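You operate a simulated robot arm through the tools that you are given. There is no shell and no other tool.

Carry out the task below with a simulated robot arm. There is one attempt and no reset: what you move stays moved.

TASK
Pour brake fluid into the green jug and oil into the yellow jug, each up to 200 ml.
Fine: put the blue cart's brake on first; bottle and brown can go back where they stood; leave the other cans; spill nothing. Set down upright: bottle, brown can.

It is judged by the outcome, as a careful person would: the job done as asked, and still so three seconds after it is handed in. It fails if anything else is knocked over, pushed out of place, dropped, spilled or broken.

THE ROBOT
A 6-joint arm with a two-finger gripper, fixed in place. Base frame: the origin is on the floor under the middle of its stand, x ahead of it, y to its left, z up; the work surface is at about z = 798. Lengths are in mm, angles in rad, forces in N, time in s.
It reaches about 1572 mm from its shoulder. Its first joint turns from -2.897 to 2.897 rad. Payload 2.45 kg.
Tool frame: the origin (TCP) lies between the finger pads and is the grasp point; the fingertips stand 20 mm ahead of it; z points along the fingers, y is the line along which they close. The gripper opens to 140 mm; its body begins 168 mm behind the TCP.
Orientation is that of the tool frame in the base frame, as [roll, pitch, yaw] about the fixed x, y, z axes, in that order (R = Rz(yaw) Ry(pitch) Rx(roll)). With the fingers straight down and closing along the base's y, the tool's x points along the base's -x, its y along +y and its z along -z.

THE INTERFACE
- The arm moves only by the tool nudge_tool. Its arguments are lists of equal length, an entry for each row: "linear": the shift along the base's x, y, z in mm, a list of three; "angular": the turn, a rotation vector about the base's x, y, z in rad, a list of three. In form: {"linear": [[x, y, z], ...], "angular": [[wx, wy, wz], ...]}. A call has 1 to 20 rows; each row is the pose to reach, as a shift and turn from the pose commanded when the call began. "gripper" is the gripper command, from -1 (fully open) to 1 (shut), values between in proportion, set as the call begins (left out, the last holds). Each row takes 0.2 s and may step no farther than 50 mm and 0.15 rad from the row before; otherwise, or with a gripper value out of range, the whole call is refused. Where a pose cannot be reached the arm comes as near as it can. A force on the tool above 90 N (or 10 N above the force at the start of the call, whichever is more), or a blocked arm, ends the call early, and 0.2 s more pass. The fingers move at their own pace (about 45 mm/s each) and stop on an object; they squeeze with about 27 N. The grip force told is the motor's: it shows also when the fingers shut on nothing. Time passes only in rows, and 0.2 s behind the last, so rows that repeat a pose let the fingers close. The reply holds the time, the measured pose of the TCP, the force on the tool along the base axes, the opening and the grip force, in the units named above and with some noise, with the torque about the TCP (base axes, N m) and any sound that the robot's microphone picked up, and new pictures: "views" is both (left out), scene, wrist or none.
- Cameras (640 x 400 px; columns grow to the right, rows downward): "scene" is fixed at [218.2, -501.9, 1558.4]; the picture's right is [0.68, -0.73, 0.00], its down [-0.37, -0.35, -0.86] and it looks along [0.63, 0.59, -0.51] (base axes); focal length 365 px, centre (320, 200). "wrist" rides on the gripper at [78, 11, -209] in the tool frame; the picture's right is [-0.14, 0.99, 0.00], its down [-0.92, -0.13, -0.37] and it looks along [-0.37, -0.05, 0.93] (tool axes); focal length 280 px, centre (320, 200). There is no depth. A picture from a camera that has moved, and an enlarged one, comes with that camera's place and axes in the base frame and with its lens.
- enlarge(camera, box): a new picture of the part [left, top, right, bottom] of that camera's present view, enlarged. It takes no simulated time.
- sign_off(): hands the job in; it is judged then, once.

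Nothing tells you positions but the pictures and the camera data. Unless the task says otherwise, let go and move clear before handing in.

The tools are called as name(argument=value, ...) on one line, values as JSON. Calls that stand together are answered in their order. nudge_tool: Moves the arm, as the interface text tells. Its arguments: {"type":"object","properties":{"linear":{"type":"array","items":{"type":"array","items":{"type":"number"}}},"angular":{"type":"array","items":{"type":"array","items":{"type":"number"}}},"gripper":{"type":"number"},"views":{"type":"string","enum":["both","scene","wrist","none"]}},"required":["linear","angular"]} The other tools are called the same way: enlarge (camera, box) takes an enlarged picture of a part of a camera's view; sign_off () hands the job in.

At the start:

```text
t: 0.0
tcp_pos: [761.1, -29.9, 1294.2]
orientation: [-3.141, 0.0, -3.142]
contact_force: [-0.4, 0.2, 0.4]
wrist_torque: [-0.04, 0.0, 0.02]
finger_gap: 140.2
grip_force: 0.1
```

scene: 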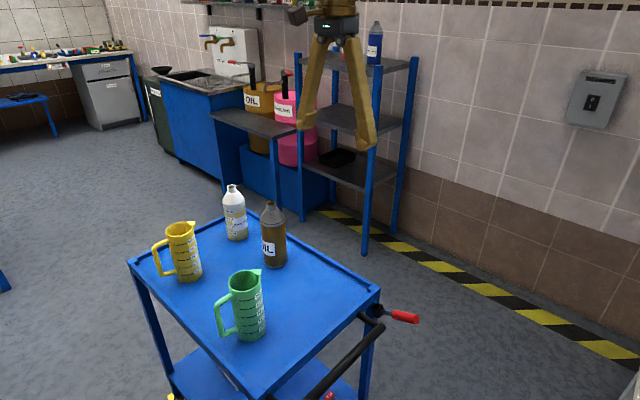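
wrist: 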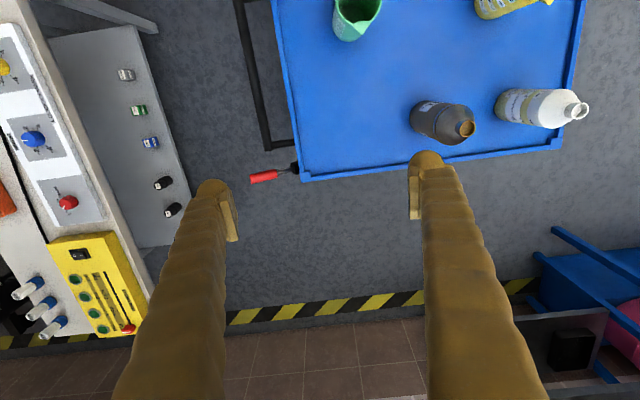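

I see a blue cart carrying a yellow jug, a green jug, a white bottle and a brown can labelled OIL, with a red-handled lever at the cart's corner that is probably the brake. I'll enlarge the views before moving anything.

enlarge(camera="scene", box=[120, 170, 320, 295])

enlarge(camera="scene", box=[200, 250, 440, 400])

enlarge(camera="wrist", box=[230, 60, 430, 220])

enlarge(camera="wrist", box=[320, 0, 620, 190])

```text
3.20 times, centred on (220, 232) of scene
camera zoom: at [218.2, -501.9, 1558.4], right [0.68, -0.73, 0.0], down [-0.37, -0.35, -0.86], along [0.63, 0.59, -0.51], focal length 1168 px, centre (640, 96)
```

zoom: 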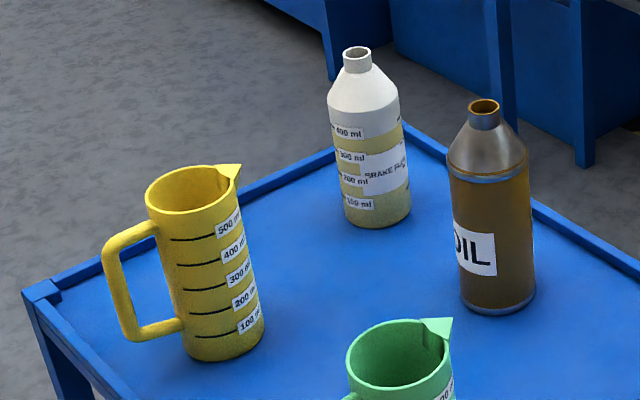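

```text
2.67 times, centred on (320, 325) of scene
camera zoom: at [218.2, -501.9, 1558.4], right [0.68, -0.73, 0.0], down [-0.37, -0.35, -0.86], along [0.63, 0.59, -0.51], focal length 973 px, centre (320, -133)
```

zoom: 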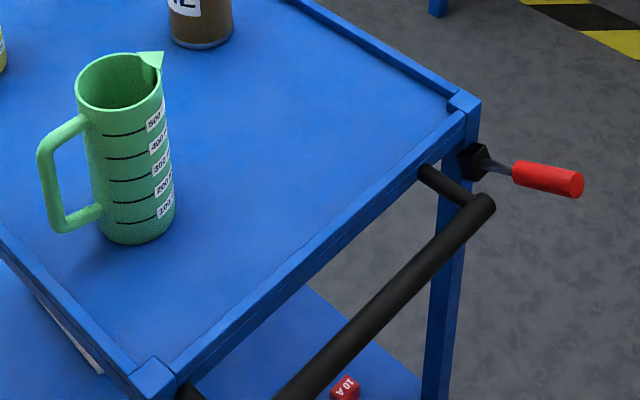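

```text
2.50 times, centred on (330, 140) of wrist
camera zoom: at [682.4, -20.8, 1502.9], right [0.14, 0.99, 0.0], down [0.92, -0.13, 0.37], along [0.37, -0.05, -0.93], focal length 701 px, centre (295, 350)
```

zoom: 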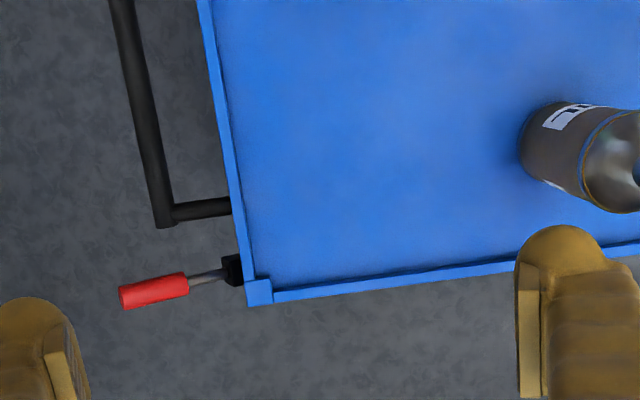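

```text
2.11 times, centred on (470, 95) of wrist
camera zoom: at [682.4, -20.8, 1502.9], right [0.14, 0.99, 0.0], down [0.92, -0.13, 0.37], along [0.37, -0.05, -0.93], focal length 590 px, centre (4, 421)
```

zoom: 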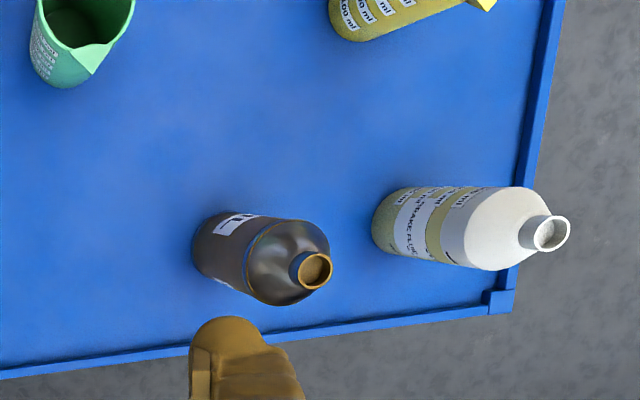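

The cart top is at about z=798, with the green jug near (558, 51), the yellow jug near (565, 360), the bottle near (781, 416) and the brown can near (779, 213). The red lever runs from about (875, -115, 758) up to (880, -231, 797). I'll go closer and look at it before touching anything.

nudge_tool(linear=[[8, -17, -38], [16, -34, -76], [24, -50, -114], [32, -67, -152], [41, -84, -190], [49, -100, -228], [57, -117, -266], [65, -134, -300]], angular=[[0, 0, 0], [0, 0, 0], [0, 0, 0], [0, 0, 0], [0, 0, 0], [0, 0, 0], [0, 0, 0], [0, 0, 0]])

```text
t: 1.8
tcp_pos: [825.6, -167.1, 992.0]
orientation: [-3.14, 0.001, -3.141]
contact_force: [0.4, -0.1, 0.4]
wrist_torque: [0.01, -0.01, 0.02]
finger_gap: 140.0
grip_force: 0.2
camera wrist: at [747.2, -156.2, 1201.8], right [0.14, 0.99, 0.0], down [0.92, -0.13, 0.37], along [0.37, -0.05, -0.93], focal length 280 px, centre (320, 200)
```

scene: 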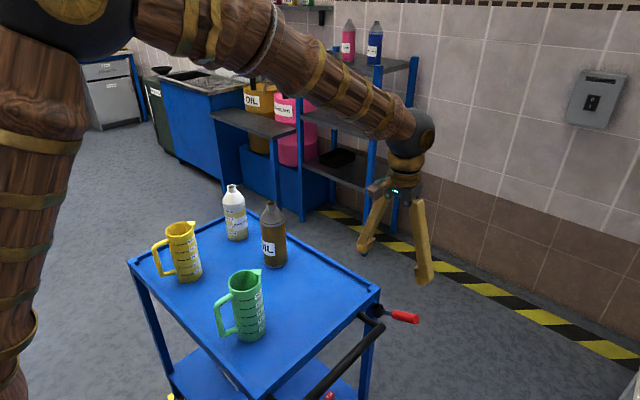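
wrist: 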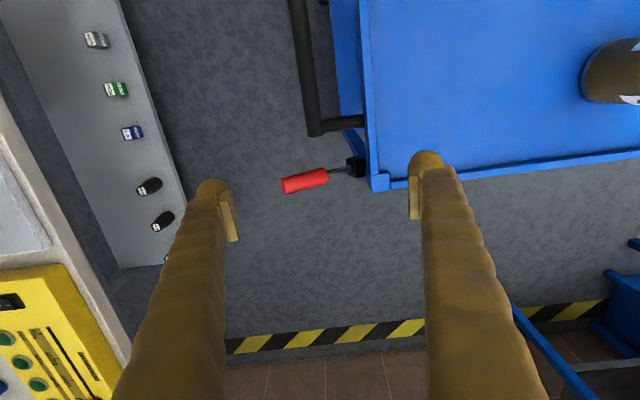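

The lever sits between the open fingers in the wrist view. I'm enlarging to look for markings and the pivot direction.

enlarge(camera="wrist", box=[260, 130, 420, 230])

enlarge(camera="scene", box=[340, 280, 440, 345])

enlarge(camera="scene", box=[130, 340, 400, 400])

```text
4.00 times, centred on (340, 180) of wrist
camera zoom: at [747.2, -156.2, 1201.8], right [0.14, 0.99, 0.0], down [0.92, -0.13, 0.37], along [0.37, -0.05, -0.93], focal length 1122 px, centre (240, 280)
```

zoom: 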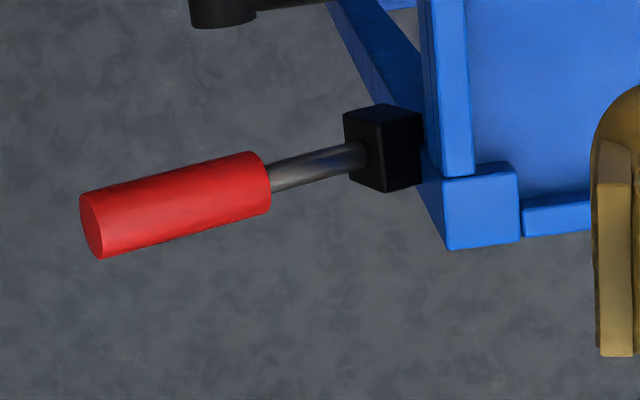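

```text
6.15 times, centred on (390, 312) of scene
camera zoom: at [218.2, -501.9, 1558.4], right [0.68, -0.73, 0.0], down [-0.37, -0.35, -0.86], along [0.63, 0.59, -0.51], focal length 2245 px, centre (-111, -492)
```

zoom: 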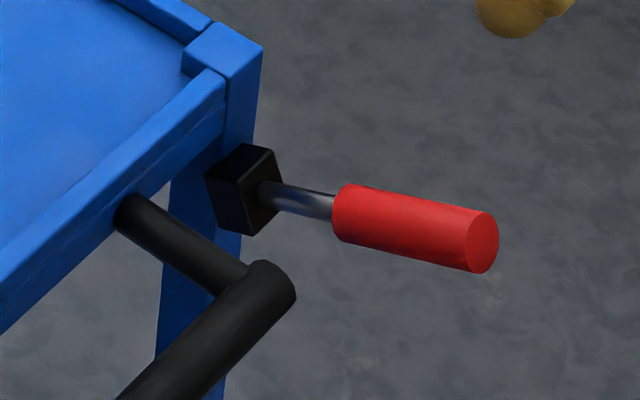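

```text
2.37 times, centred on (265, 370) of scene
camera zoom: at [218.2, -501.9, 1558.4], right [0.68, -0.73, 0.0], down [-0.37, -0.35, -0.86], along [0.63, 0.59, -0.51], focal length 865 px, centre (450, -203)
```

zoom: 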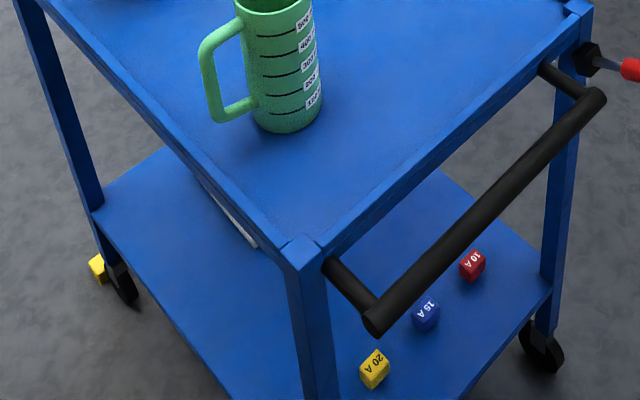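

The lever has no label. Its red grip slopes up and outward at about 27°, and the push-handle bar runs alongside it at smaller x. I'll close the fingers, hover over the red grip, and then press straight down so nothing pushes the cart sideways.

nudge_tool(linear=[[11, -8, -5], [22, -16, -25], [33, -24, -50], [44, -32, -75], [54, -40, -100], [54, -40, -125], [54, -40, -142], [54, -40, -142], [54, -40, -142]], angular=[[0, 0, 0], [0, 0, 0], [0, 0, 0], [0, 0, 0], [0, 0, 0], [0, 0, 0], [0, 0, 0], [0, 0, 0], [0, 0, 0]], gripper=1)

```text
t: 3.8
tcp_pos: [879.9, -206.8, 851.0]
orientation: [-3.141, 0.0, -3.141]
contact_force: [0.2, -0.2, 0.1]
wrist_torque: [0.01, 0.05, 0.02]
finger_gap: 0.0
grip_force: 26.7
camera wrist: at [801.2, -195.3, 1059.7], right [0.14, 0.99, 0.0], down [0.92, -0.13, 0.37], along [0.36, -0.05, -0.93], focal length 280 px, centre (320, 200)
```

scene: 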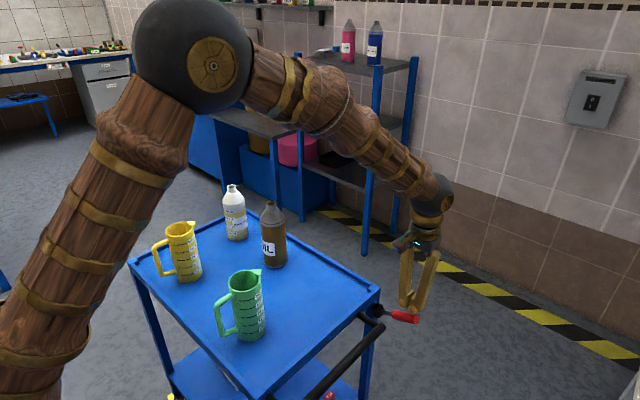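
wrist: 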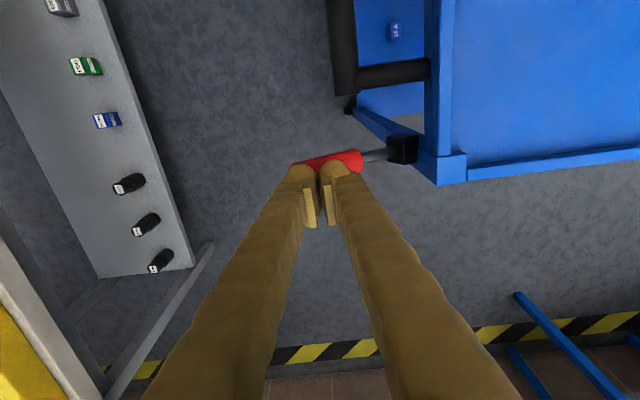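

The closed fingers hover over the red grip. I'm enlarging to check their alignment along x before pressing.

enlarge(camera="wrist", box=[270, 120, 430, 220])

enlarge(camera="scene", box=[350, 250, 450, 335])

```text
4.00 times, centred on (350, 170) of wrist
camera zoom: at [801.2, -195.3, 1059.7], right [0.14, 0.99, 0.0], down [0.92, -0.13, 0.37], along [0.36, -0.05, -0.93], focal length 1122 px, centre (200, 320)
```

zoom: 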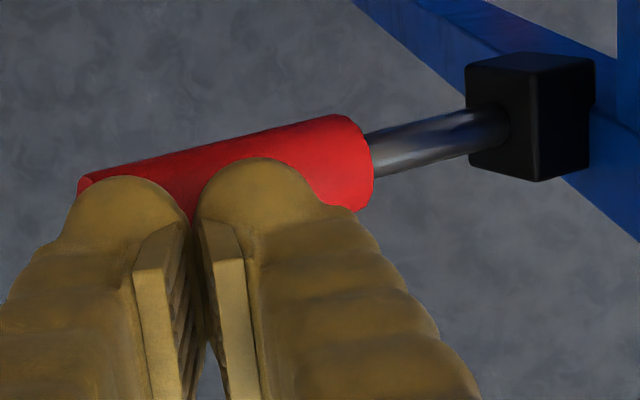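

```text
4.71 times, centred on (400, 292) of scene
camera zoom: at [218.2, -501.9, 1558.4], right [0.68, -0.73, 0.0], down [-0.37, -0.35, -0.86], along [0.63, 0.59, -0.51], focal length 1717 px, centre (-56, -235)
```

zoom: 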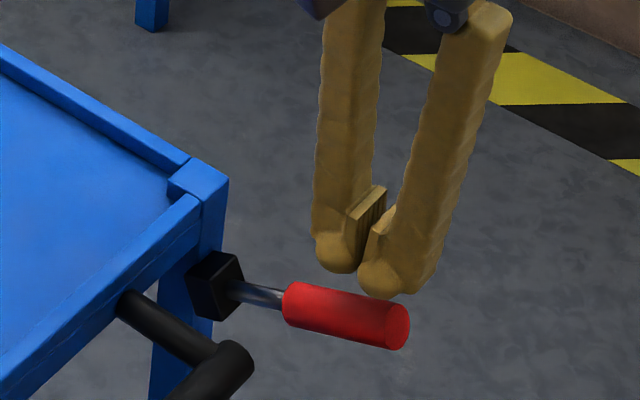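

The fingertips are just above the grip with x within a few mm. I'll press down in small steps and watch the force and sound.

nudge_tool(linear=[[-4, 0, -6], [-4, 0, -12], [-4, 0, -18], [-4, 0, -23], [-4, 0, -28], [-4, 0, -32]], angular=[[0, 0, 0], [0, 0, 0], [0, 0, 0], [0, 0, 0], [0, 0, 0], [0, 0, 0]], gripper=1, views="scene")

```text
t: 5.2
tcp_pos: [875.6, -205.5, 819.1]
orientation: [3.141, 0.0, -3.141]
contact_force: [-0.2, 0.2, 0.4]
wrist_torque: [-0.03, 0.01, 0.01]
finger_gap: 0.2
grip_force: 26.8
```

scene: 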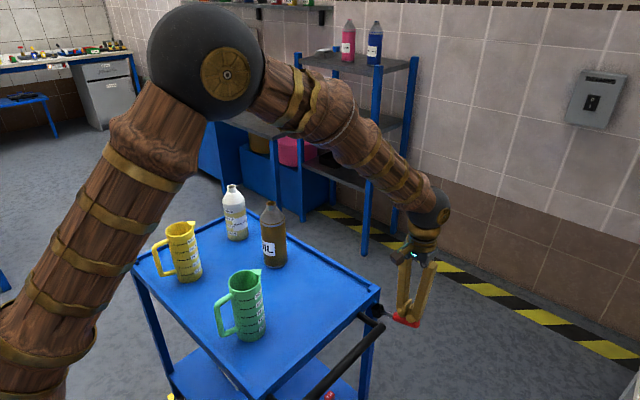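

No contact force yet at TCP z=819, so I'll keep lowering in small steps.

nudge_tool(linear=[[0, 0, -3], [0, 0, -6], [0, 0, -9], [0, 0, -12]], angular=[[0, 0, 0], [0, 0, 0], [0, 0, 0], [0, 0, 0]], gripper=1, views="scene")

enlarge(camera="scene", box=[350, 250, 450, 335])

```text
t: 6.2
tcp_pos: [875.7, -205.7, 806.7]
orientation: [3.141, 0.0, 3.141]
contact_force: [-0.1, 0.0, 0.8]
wrist_torque: [-0.01, 0.02, 0.0]
finger_gap: 0.0
grip_force: 26.4
```

scene: 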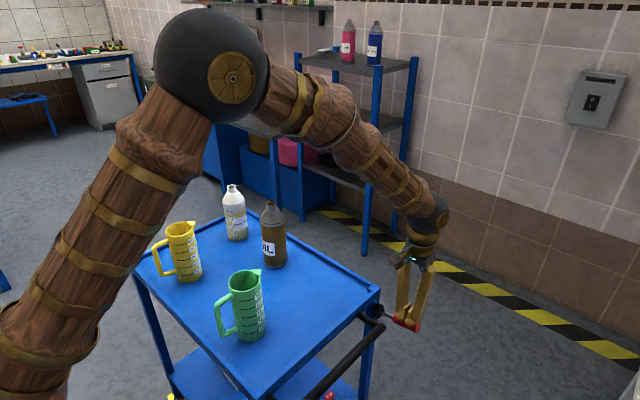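

```text
4.71 times, centred on (400, 292) of scene
camera zoom: at [218.2, -501.9, 1558.4], right [0.68, -0.73, 0.0], down [-0.37, -0.35, -0.86], along [0.63, 0.59, -0.51], focal length 1717 px, centre (-56, -235)
```

zoom: 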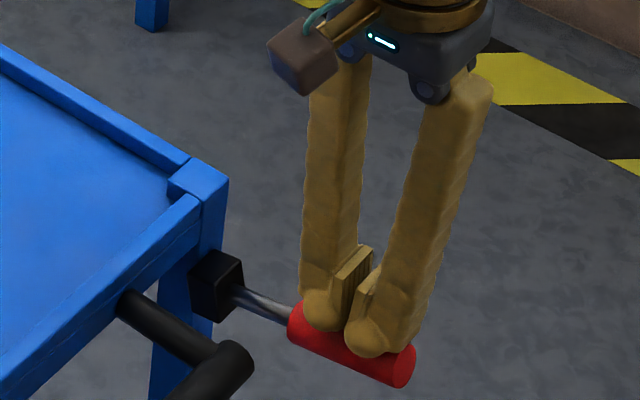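

The lever is turning downward almost without resistance, so I'll keep pressing until it reaches a stop.

nudge_tool(linear=[[0, 0, -4], [0, 0, -8], [0, 0, -12], [0, 0, -16], [0, 0, -20], [0, 0, -24]], angular=[[0, 0, 0], [0, 0, 0], [0, 0, 0], [0, 0, 0], [0, 0, 0], [0, 0, 0]], gripper=1, views="scene")

enlarge(camera="scene", box=[350, 260, 450, 345])

```text
t: 7.6
tcp_pos: [876.8, -206.2, 782.3]
orientation: [-3.14, 0.001, -3.14]
contact_force: [-0.4, -0.5, 0.0]
wrist_torque: [-0.06, -0.03, -0.02]
finger_gap: 0.2
grip_force: 27.1
```

scene: 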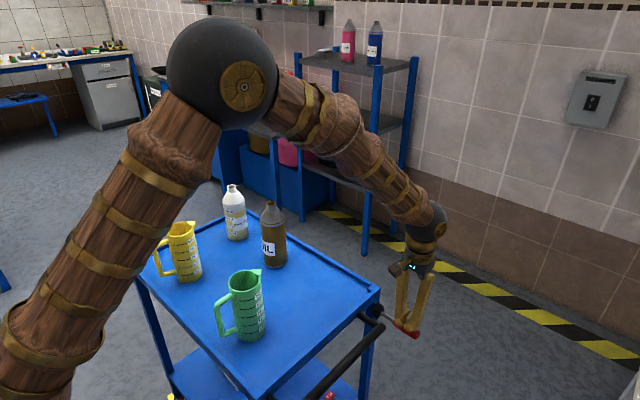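

```text
4.71 times, centred on (400, 302) of scene
camera zoom: at [218.2, -501.9, 1558.4], right [0.68, -0.73, 0.0], down [-0.37, -0.35, -0.86], along [0.63, 0.59, -0.51], focal length 1717 px, centre (-56, -282)
```

zoom: 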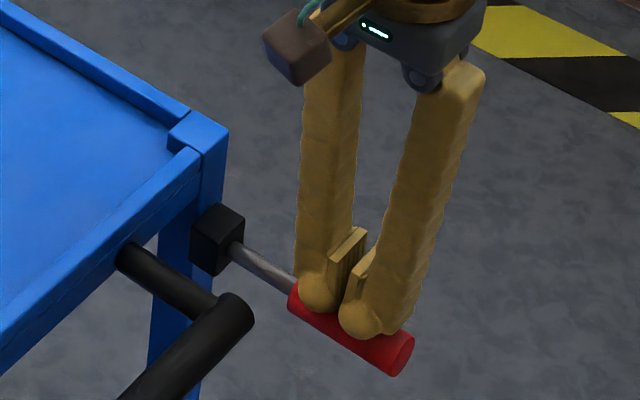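

The lever is about horizontal now and still moving freely, with no sound so far. I'll continue down.

nudge_tool(linear=[[0, 0, -4], [0, 0, -8], [0, 0, -12], [0, 0, -16], [0, 0, -20], [0, 0, -24], [0, 0, -28], [0, 0, -32]], angular=[[0, 0, 0], [0, 0, 0], [0, 0, 0], [0, 0, 0], [0, 0, 0], [0, 0, 0], [0, 0, 0], [0, 0, 0]], gripper=1, views="scene")

enlarge(camera="scene", box=[350, 260, 450, 345])

```text
t: 9.4
tcp_pos: [875.3, -206.0, 750.3]
orientation: [3.14, -0.001, 3.14]
contact_force: [0.8, 0.4, -0.7]
wrist_torque: [-0.03, -0.02, 0.03]
finger_gap: 0.0
grip_force: 27.3
```

scene: 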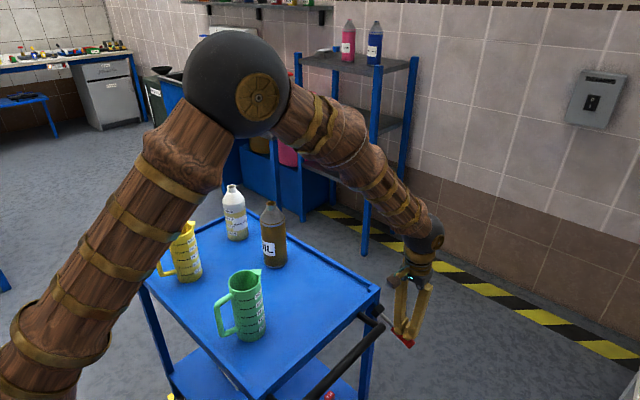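

```text
4.71 times, centred on (400, 302) of scene
camera zoom: at [218.2, -501.9, 1558.4], right [0.68, -0.73, 0.0], down [-0.37, -0.35, -0.86], along [0.63, 0.59, -0.51], focal length 1717 px, centre (-56, -282)
```

zoom: 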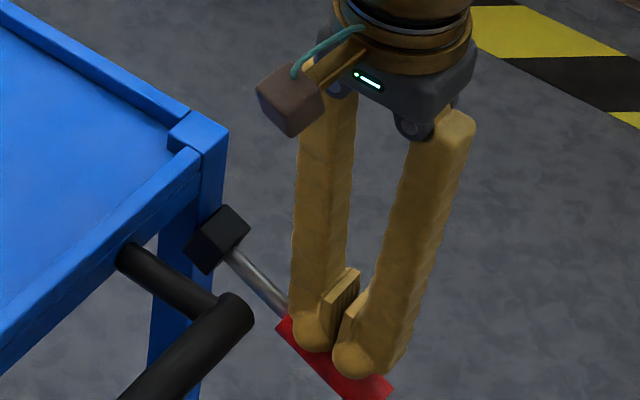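

It's still turning, with the black hub rotating too and no stop felt yet. I'll continue down.

nudge_tool(linear=[[0, 0, -4], [0, 0, -8], [0, 0, -12], [0, 0, -16], [0, 0, -20], [0, 0, -24]], angular=[[0, 0, 0], [0, 0, 0], [0, 0, 0], [0, 0, 0], [0, 0, 0], [0, 0, 0]], gripper=1, views="both")

enlarge(camera="scene", box=[350, 270, 450, 355])

```text
t: 10.4
tcp_pos: [877.2, -208.1, 743.7]
orientation: [-3.137, 0.006, -3.14]
contact_force: [-5.8, -8.2, 25.1]
wrist_torque: [0.21, 0.05, 0.22]
finger_gap: 0.0
grip_force: 27.1
stopped in row 4: the force on the tool passed its limit at 102 N (the readings are from after the stop); the commanded pose is now the measured one
camera wrist: at [798.2, -196.1, 952.6], right [0.14, 0.99, 0.0], down [0.92, -0.13, 0.38], along [0.37, -0.05, -0.93], focal length 280 px, centre (320, 200)
```

scene: 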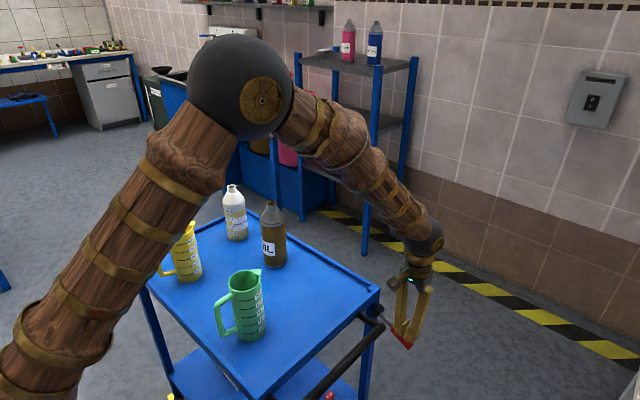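
wrist: 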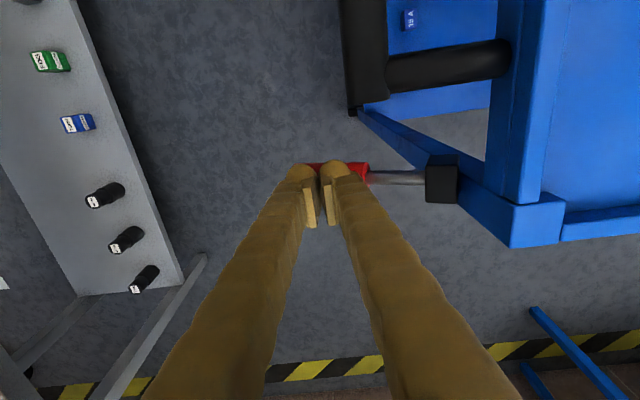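

```text
4.71 times, centred on (400, 312) of scene
camera zoom: at [218.2, -501.9, 1558.4], right [0.68, -0.73, 0.0], down [-0.37, -0.35, -0.86], along [0.63, 0.59, -0.51], focal length 1717 px, centre (-56, -329)
```

zoom: 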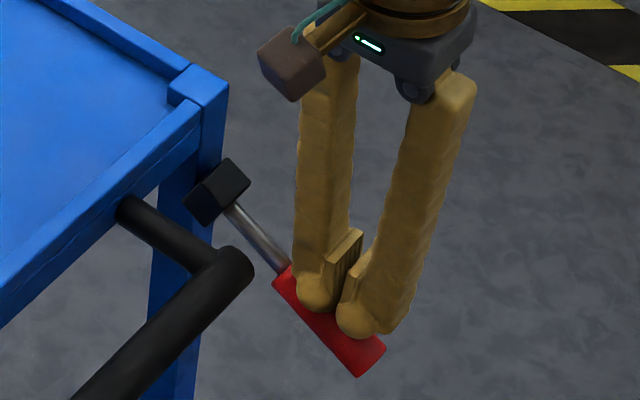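

The lever hit its stop at roughly the mirrored angle, about 27° below horizontal. I'll rise straight up and check that it stays down.

nudge_tool(linear=[[0, 0, 8], [0, 0, 30], [0, 0, 70], [0, 0, 115], [0, 0, 160], [0, 0, 205], [0, 0, 250]], angular=[[0, 0, 0], [0, 0, 0], [0, 0, 0], [0, 0, 0], [0, 0, 0], [0, 0, 0], [0, 0, 0]], gripper=1, views="both")

enlarge(camera="scene", box=[350, 270, 450, 355])

enlarge(camera="scene", box=[120, 170, 320, 295])

```text
t: 12.0
tcp_pos: [874.5, -205.8, 993.7]
orientation: [-3.139, 0.004, 3.139]
contact_force: [0.2, 1.0, -0.4]
wrist_torque: [0.02, 0.02, -0.05]
finger_gap: 0.1
grip_force: 26.9
camera wrist: at [796.1, -195.7, 1202.3], right [0.14, 0.99, 0.0], down [0.92, -0.13, 0.37], along [0.37, -0.05, -0.93], focal length 280 px, centre (320, 200)
```

scene: 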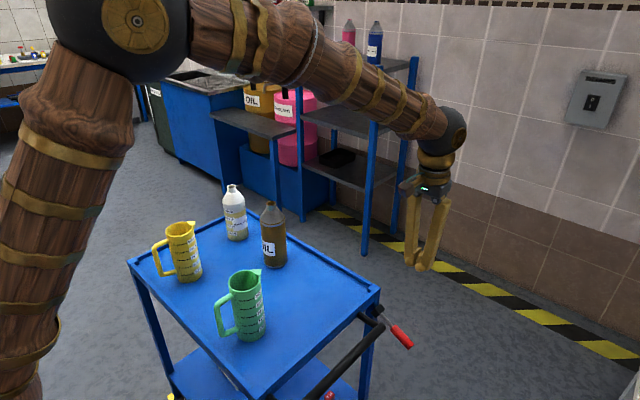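
wrist: 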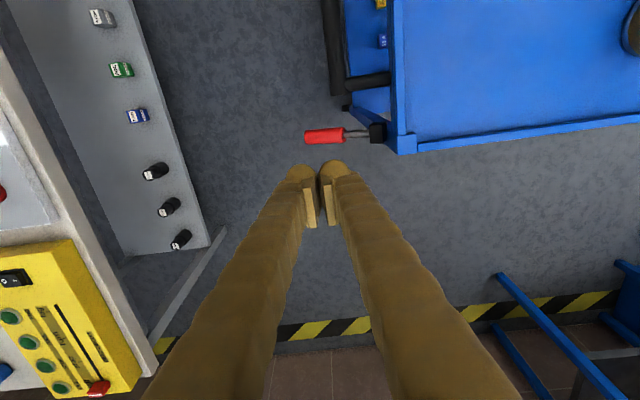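

```text
4.71 times, centred on (400, 312) of scene
camera zoom: at [218.2, -501.9, 1558.4], right [0.68, -0.73, 0.0], down [-0.37, -0.35, -0.86], along [0.63, 0.59, -0.51], focal length 1717 px, centre (-56, -329)
```

zoom: 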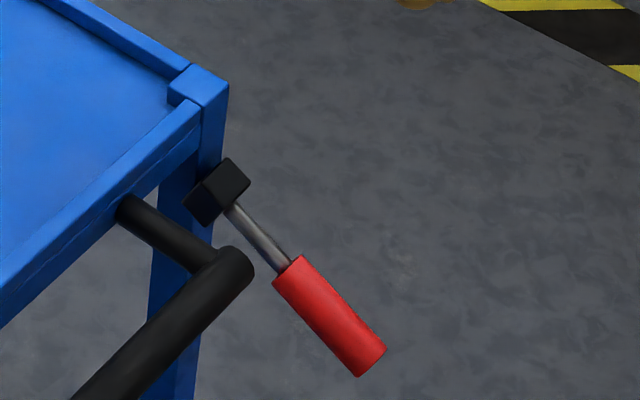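

```text
3.20 times, centred on (220, 232) of scene
camera zoom: at [218.2, -501.9, 1558.4], right [0.68, -0.73, 0.0], down [-0.37, -0.35, -0.86], along [0.63, 0.59, -0.51], focal length 1168 px, centre (640, 96)
```

zoom: 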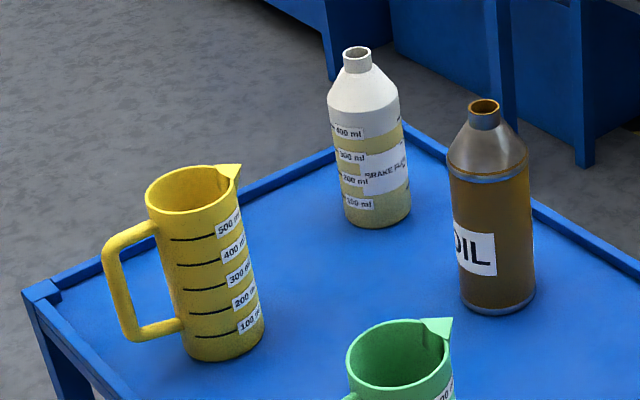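

The lever stayed down, and the cart and everything on it are where they were. I'll look at the wheels for any visible brake change, then survey the bottles and jugs.

enlarge(camera="scene", box=[130, 340, 400, 400])

enlarge(camera="scene", box=[200, 260, 290, 350])

enlarge(camera="scene", box=[210, 175, 300, 275])

enlarge(camera="scene", box=[140, 210, 220, 290])

```text
2.37 times, centred on (265, 370) of scene
camera zoom: at [218.2, -501.9, 1558.4], right [0.68, -0.73, 0.0], down [-0.37, -0.35, -0.86], along [0.63, 0.59, -0.51], focal length 865 px, centre (450, -203)
```

zoom: 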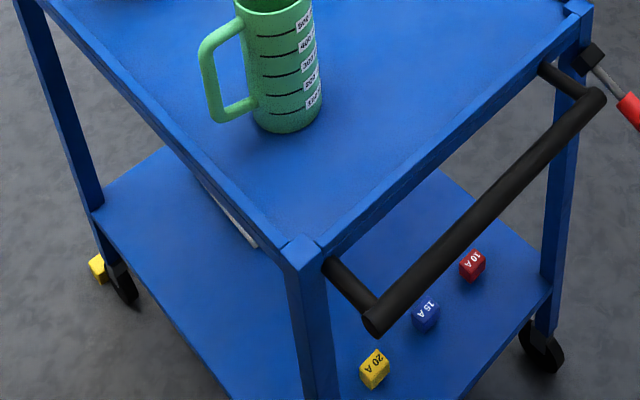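

```text
4.44 times, centred on (245, 305) of scene
camera zoom: at [218.2, -501.9, 1558.4], right [0.68, -0.73, 0.0], down [-0.37, -0.35, -0.86], along [0.63, 0.59, -0.51], focal length 1622 px, centre (653, -267)
```

zoom: 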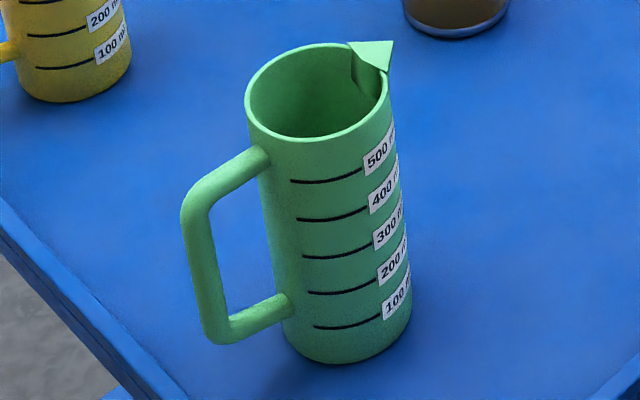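

```text
4.00 times, centred on (255, 225) of scene
camera zoom: at [218.2, -501.9, 1558.4], right [0.68, -0.73, 0.0], down [-0.37, -0.35, -0.86], along [0.63, 0.59, -0.51], focal length 1460 px, centre (580, 100)
```

zoom: 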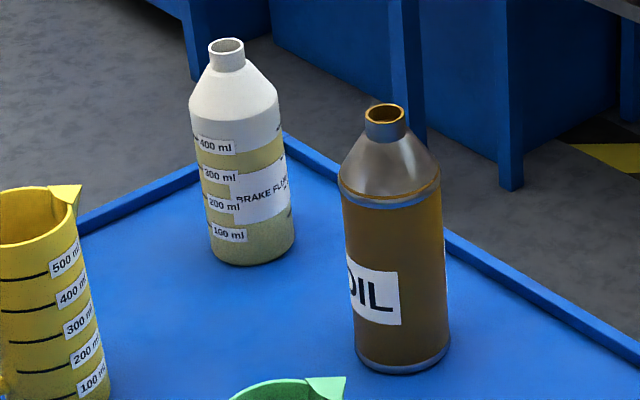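

```text
5.00 times, centred on (180, 250) of scene
camera zoom: at [218.2, -501.9, 1558.4], right [0.68, -0.73, 0.0], down [-0.37, -0.35, -0.86], along [0.63, 0.59, -0.51], focal length 1824 px, centre (1020, -50)
```

zoom: 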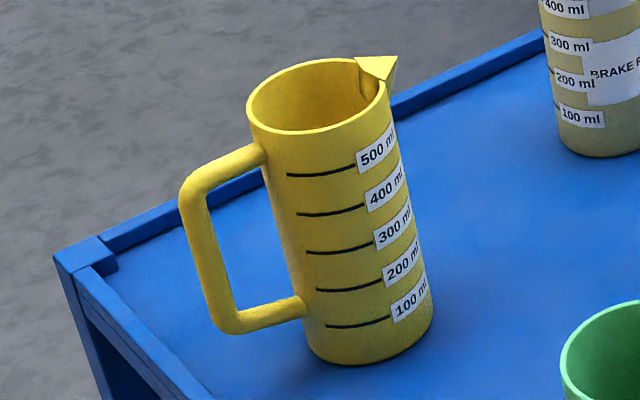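

The brake lever is down and nothing else moved. Both jugs look empty, and the bottle shows fluid up to nearly 400 ml. My plan is to grasp each container from the side with the tool pitched about 30° down, and tilt it by rolling the wrist over its jug. First I'll rise and swing over toward the bottle, turning the tool 90° so the camera ends up on the upper side.

nudge_tool(linear=[[0, 0, 45], [0, 0, 90], [0, 0, 135], [0, 0, 180], [0, 0, 225], [0, 0, 260]], angular=[[0, 0, 0], [0, 0, 0], [0, 0, 0], [0, 0, 0], [0, 0, 0], [0, 0, 0]], gripper=-1, views="none")

nudge_tool(linear=[[-8, 47, 0], [-16, 94, 0], [-24, 141, 0], [-32, 188, 0], [-40, 235, 0], [-48, 282, 0], [-56, 329, 0], [-64, 376, 0], [-72, 423, 0], [-80, 470, 0], [-88, 517, 0], [-96, 564, 0], [-104, 611, 0], [-112, 658, 0], [-120, 705, 0]], angular=[[0, 0, 0.1047], [0, 0, 0.2094], [0, 0, 0.3142], [0, 0, 0.4189], [0, 0, 0.5236], [0, 0, 0.6283], [0, 0, 0.733], [0, 0, 0.8378], [0, 0, 0.9425], [0, 0, 1.0472], [0, 0, 1.1519], [0, 0, 1.2566], [0, 0, 1.3614], [0, 0, 1.4661], [0, 0, 1.5708]], gripper=-1)

```text
t: 13.4
tcp_pos: [877.6, -207.2, 1253.2]
orientation: [-3.138, 0.002, 3.141]
contact_force: [-0.5, 0.6, -0.6]
wrist_torque: [0.01, 0.03, 0.01]
finger_gap: 123.8
grip_force: 0.0
```

```text
t: 16.6
tcp_pos: [758.1, 499.7, 1253.2]
orientation: [-3.141, 0.005, -1.57]
contact_force: [0.1, 0.3, 0.0]
wrist_torque: [0.0, -0.03, 0.0]
finger_gap: 140.1
grip_force: 0.0
camera wrist: at [746.3, 419.8, 1461.3], right [-0.99, 0.14, 0.0], down [0.13, 0.92, 0.37], along [0.05, 0.37, -0.93], focal length 280 px, centre (320, 200)
```

scene: 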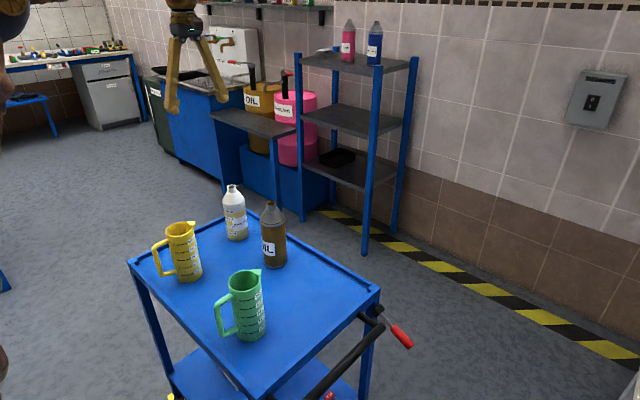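
wrist: 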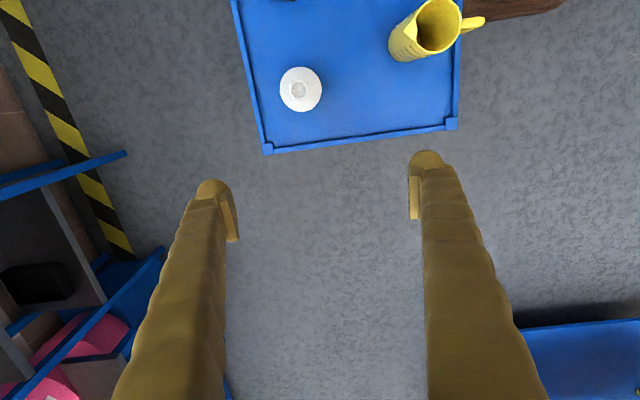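

From above, the bottle is at about (777, 417). I'll pitch the tool to point toward -y and 30° down, still high and clear of the cart, to confirm the arm can hold that pose.

nudge_tool(linear=[[3, 8, -18], [6, 16, -36], [9, 24, -54], [12, 32, -72], [15, 40, -90], [18, 48, -110], [20, 56, -130], [20, 60, -150]], angular=[[-0.1309, 0, 0], [-0.2618, 0, 0], [-0.3927, 0, 0], [-0.5236, 0, 0], [-0.6545, 0, 0], [-0.7854, 0, 0], [-0.9163, 0, 0], [-1.0472, 0, 0]], gripper=-1)

```text
t: 18.4
tcp_pos: [768.1, 530.2, 1081.4]
orientation: [-3.113, -1.027, -1.574]
contact_force: [0.1, 0.0, 0.4]
wrist_torque: [0.13, -0.02, 0.05]
finger_gap: 140.1
grip_force: 0.2
out of reach, approached as far as the arm can: row 7, 8
camera wrist: at [751.0, 667.7, 1256.2], right [-0.99, 0.05, -0.13], down [0.12, 0.79, -0.59], along [0.08, -0.6, -0.79], focal length 280 px, centre (320, 200)
```

scene: 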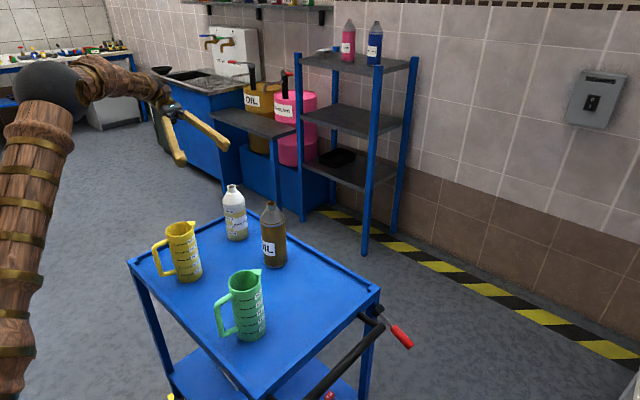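
wrist: 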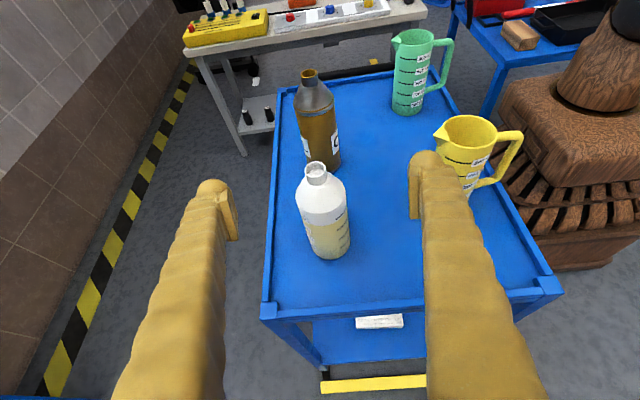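

The last two rows were just out of reach, so I'll need a different azimuth. This view also shows a yellow bar low on the cart's left end and a white object on the lower shelf, which I want to check before trusting the red lever as the brake.

enlarge(camera="wrist", box=[250, 260, 450, 400])

enlarge(camera="wrist", box=[270, 20, 470, 150])

enlarge(camera="wrist", box=[270, 60, 530, 270])

```text
2.86 times, centred on (350, 330) of wrist
camera zoom: at [751.0, 667.7, 1256.2], right [-0.99, 0.05, -0.13], down [0.12, 0.79, -0.59], along [0.08, -0.6, -0.79], focal length 801 px, centre (234, -171)
```

zoom: 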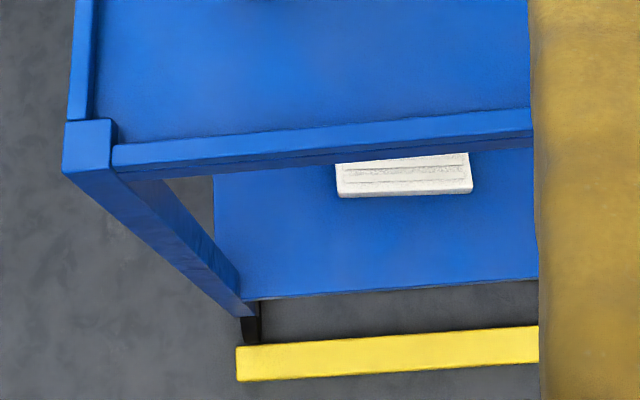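

```text
3.08 times, centred on (370, 85) of wrist
camera zoom: at [751.0, 667.7, 1256.2], right [-0.99, 0.05, -0.13], down [0.12, 0.79, -0.59], along [0.08, -0.6, -0.79], focal length 863 px, centre (166, 554)
```

zoom: 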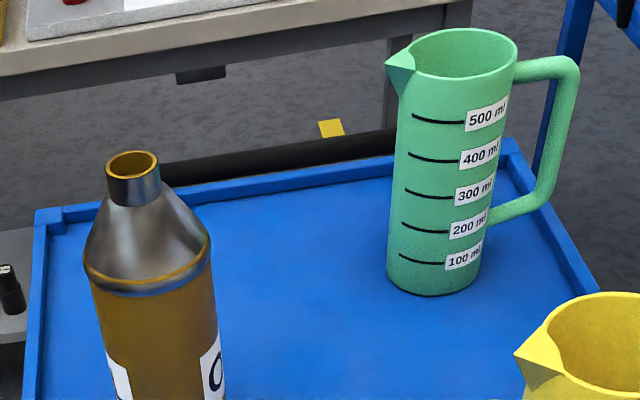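

```text
1.90 times, centred on (400, 165) of wrist
camera zoom: at [751.0, 667.7, 1256.2], right [-0.99, 0.05, -0.13], down [0.12, 0.79, -0.59], along [0.08, -0.6, -0.79], focal length 534 px, centre (168, 267)
```

zoom: 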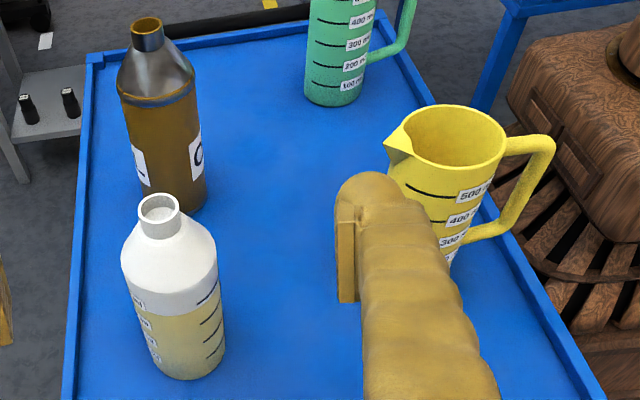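

The yellow bar near the floor at the cart's left end may be a floor stop or a foot pedal. Since the brake must be right, I'll point the tool down again and look over that end.

nudge_tool(linear=[[-10, 16, 10], [-20, 34, 20], [-30, 52, 20], [-40, 70, 10], [-50, 88, 0], [-60, 106, -10], [-70, 124, -30], [-78, 140, -50]], angular=[[0.1309, 0, 0], [0.2618, 0, 0], [0.3927, 0, 0], [0.5236, 0, 0], [0.6545, 0, 0], [0.7854, 0, 0], [0.9163, 0, 0], [1.0472, 0, 0]], gripper=-1, views="wrist")

```text
t: 20.2
tcp_pos: [688.7, 669.4, 1030.7]
orientation: [-3.139, 0.006, -1.573]
contact_force: [0.7, -0.1, -0.2]
wrist_torque: [-0.02, 0.0, -0.03]
finger_gap: 140.3
grip_force: 0.0
camera wrist: at [677.1, 589.8, 1239.0], right [-0.99, 0.14, 0.0], down [0.13, 0.92, 0.37], along [0.05, 0.37, -0.93], focal length 280 px, centre (320, 200)
```

wrist: 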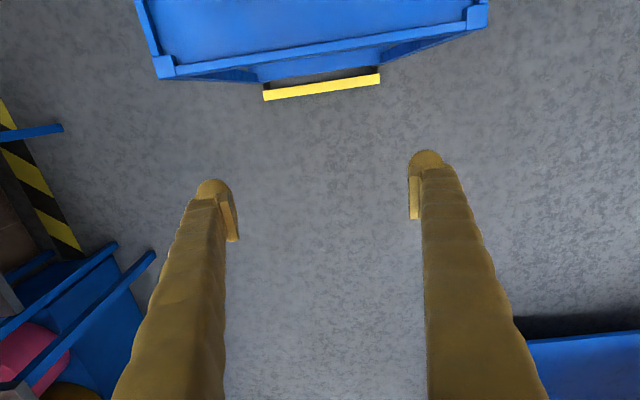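

enlarge(camera="wrist", box=[230, 50, 430, 130])

enlarge(camera="scene", box=[140, 360, 220, 400])

```text
3.20 times, centred on (330, 90) of wrist
camera zoom: at [677.1, 589.8, 1239.0], right [-0.99, 0.14, 0.0], down [0.13, 0.92, 0.37], along [0.05, 0.37, -0.93], focal length 897 px, centre (288, 552)
```

zoom: 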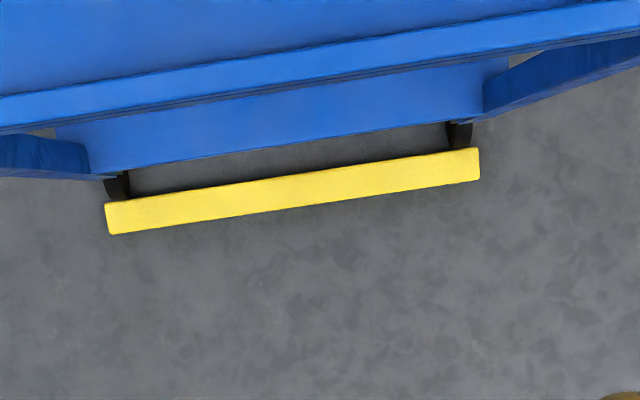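

```text
8.00 times, centred on (180, 380) of scene
camera zoom: at [218.2, -501.9, 1558.4], right [0.68, -0.73, 0.0], down [-0.37, -0.35, -0.86], along [0.63, 0.59, -0.51], focal length 2919 px, centre (1440, -1240)
```

zoom: 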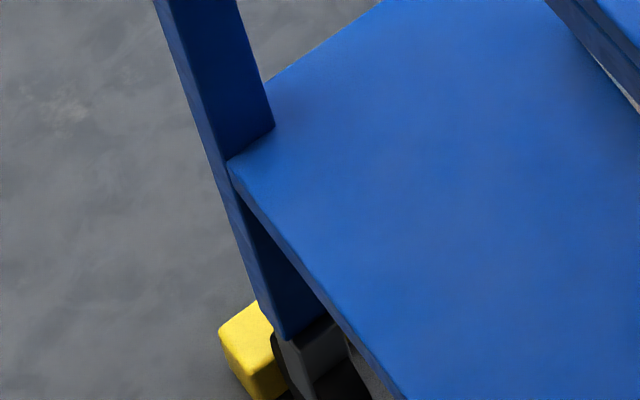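

The yellow bar is a floor stop lying by the wheels and not part of the cart, so the red lever is the brake, and it is down. Now I'll test a different approach azimuth, pointing toward (+x, -y), clear of the cart.

nudge_tool(linear=[[18, -17, 30], [36, -34, 60], [54, -51, 90], [72, -70, 120]], angular=[[0, 0, 0.1309], [0, 0, 0.2618], [0, 0, 0.3927], [0, 0, 0.5236]], gripper=-1, views="none")

nudge_tool(linear=[[0, 0, 0], [0, 0, 0], [0, 0, 0], [0, 0, 0], [0, 0, 0], [0, 0, 0], [0, 0, 0], [0, 0, 0]], angular=[[-0.1134, -0.0654, 0], [-0.2267, -0.1309, 0], [-0.3401, -0.1963, 0], [-0.4535, -0.2618, 0], [-0.5668, -0.3272, 0], [-0.6802, -0.3927, 0], [-0.7935, -0.4581, 0], [-0.9069, -0.5236, 0]], gripper=-1)

```text
t: 21.2
tcp_pos: [760.9, 599.5, 1151.6]
orientation: [-3.14, 0.004, -1.046]
contact_force: [0.1, -0.8, 0.5]
wrist_torque: [0.0, 0.06, -0.01]
finger_gap: 139.7
grip_force: 0.0
```

```text
t: 23.0
tcp_pos: [761.4, 600.7, 1152.5]
orientation: [-3.136, -1.046, -1.05]
contact_force: [-0.1, 0.7, 0.2]
wrist_torque: [0.1, 0.04, 0.06]
finger_gap: 139.8
grip_force: 0.0
camera wrist: at [680.6, 716.6, 1324.5], right [-0.89, -0.44, -0.12], down [-0.28, 0.74, -0.61], along [0.36, -0.51, -0.78], focal length 280 px, centre (320, 200)
```

scene: 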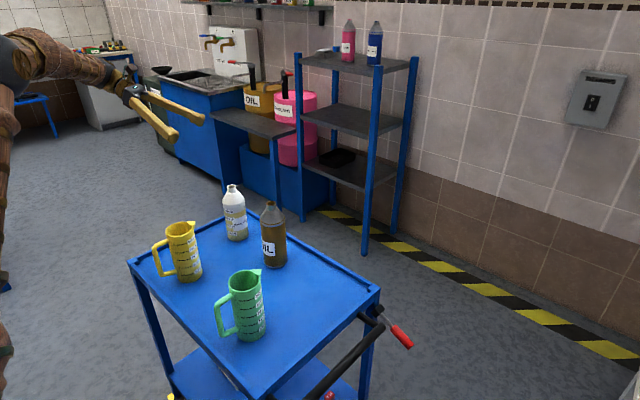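
wrist: 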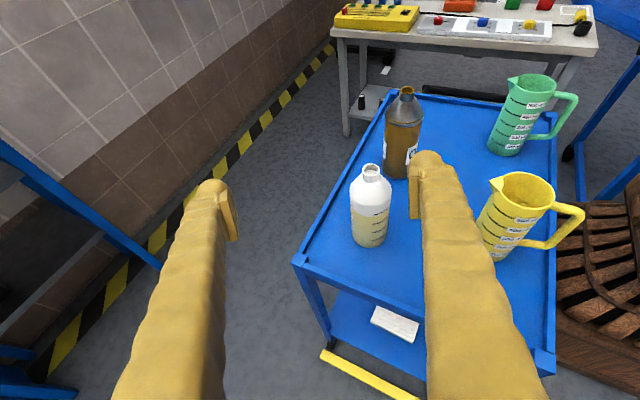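

This azimuth works at the full 30° pitch. I'll descend to a pre-grasp pose about 130 mm behind the bottle along the approach line.

nudge_tool(linear=[[-8, -17, -41], [-16, -35, -83], [-24, -52, -125], [-32, -70, -166], [-40, -87, -207]], angular=[[0, 0, 0], [0, 0, 0], [0, 0, 0], [0, 0, 0], [0, 0, 0]], gripper=-1)

```text
t: 24.2
tcp_pos: [721.3, 513.3, 943.6]
orientation: [-3.137, -1.043, -1.05]
contact_force: [0.1, -0.2, 0.0]
wrist_torque: [0.06, 0.0, 0.0]
finger_gap: 140.0
grip_force: 0.0
camera wrist: at [641.0, 629.0, 1118.0], right [-0.89, -0.44, -0.12], down [-0.28, 0.74, -0.61], along [0.35, -0.51, -0.78], focal length 280 px, centre (320, 200)
```

scene: 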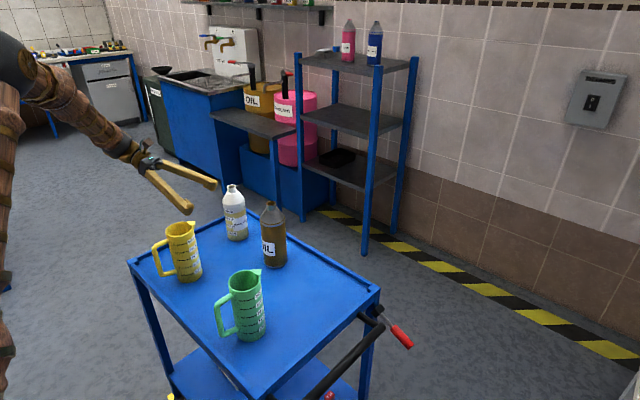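
wrist: 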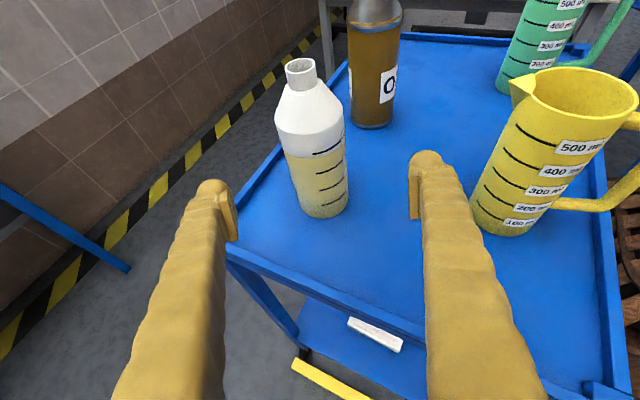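

The bottle is centred between the fingers. I'm enlarging to read its fluid level and refine the axis.

enlarge(camera="wrist", box=[250, 50, 380, 230])

enlarge(camera="wrist", box=[460, 0, 640, 250])

enlarge(camera="scene", box=[205, 175, 265, 250])

```text
2.22 times, centred on (315, 140) of wrist
camera zoom: at [641.0, 629.0, 1118.0], right [-0.89, -0.44, -0.12], down [-0.28, 0.74, -0.61], along [0.35, -0.51, -0.78], focal length 623 px, centre (331, 333)
```

zoom: 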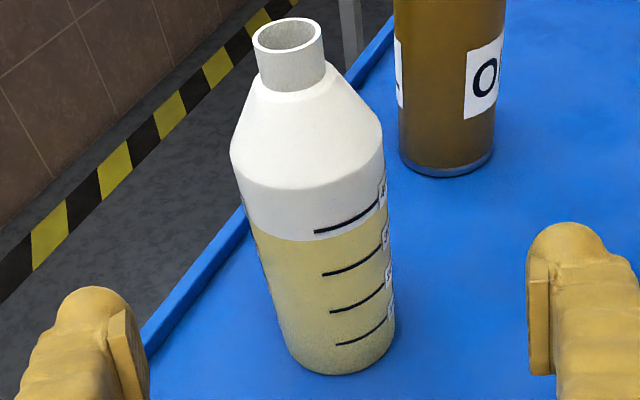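

```text
1.60 times, centred on (550, 125) of wrist
camera zoom: at [641.0, 629.0, 1118.0], right [-0.89, -0.44, -0.12], down [-0.28, 0.74, -0.61], along [0.35, -0.51, -0.78], focal length 449 px, centre (-48, 320)
```

zoom: 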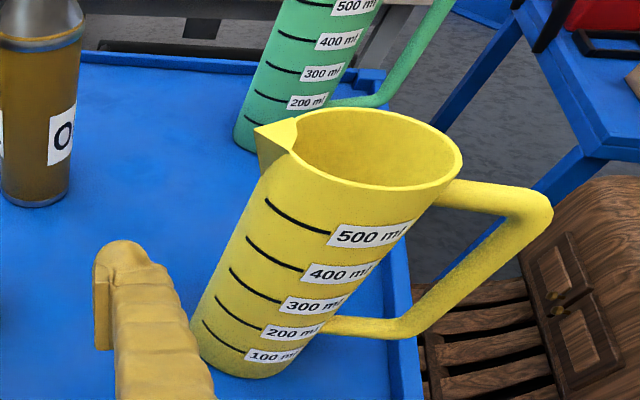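

```text
5.33 times, centred on (235, 212) of scene
camera zoom: at [218.2, -501.9, 1558.4], right [0.68, -0.73, 0.0], down [-0.37, -0.35, -0.86], along [0.63, 0.59, -0.51], focal length 1946 px, centre (773, 133)
```

zoom: 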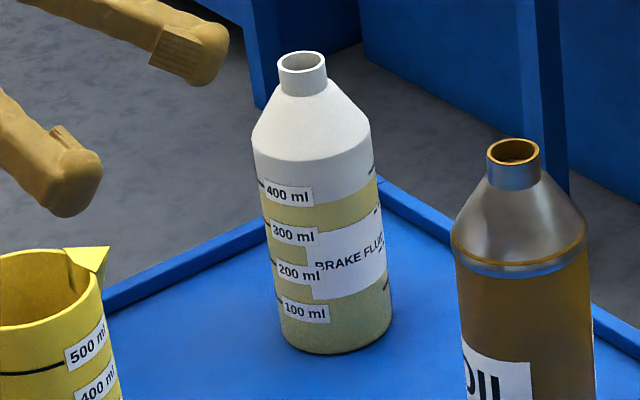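

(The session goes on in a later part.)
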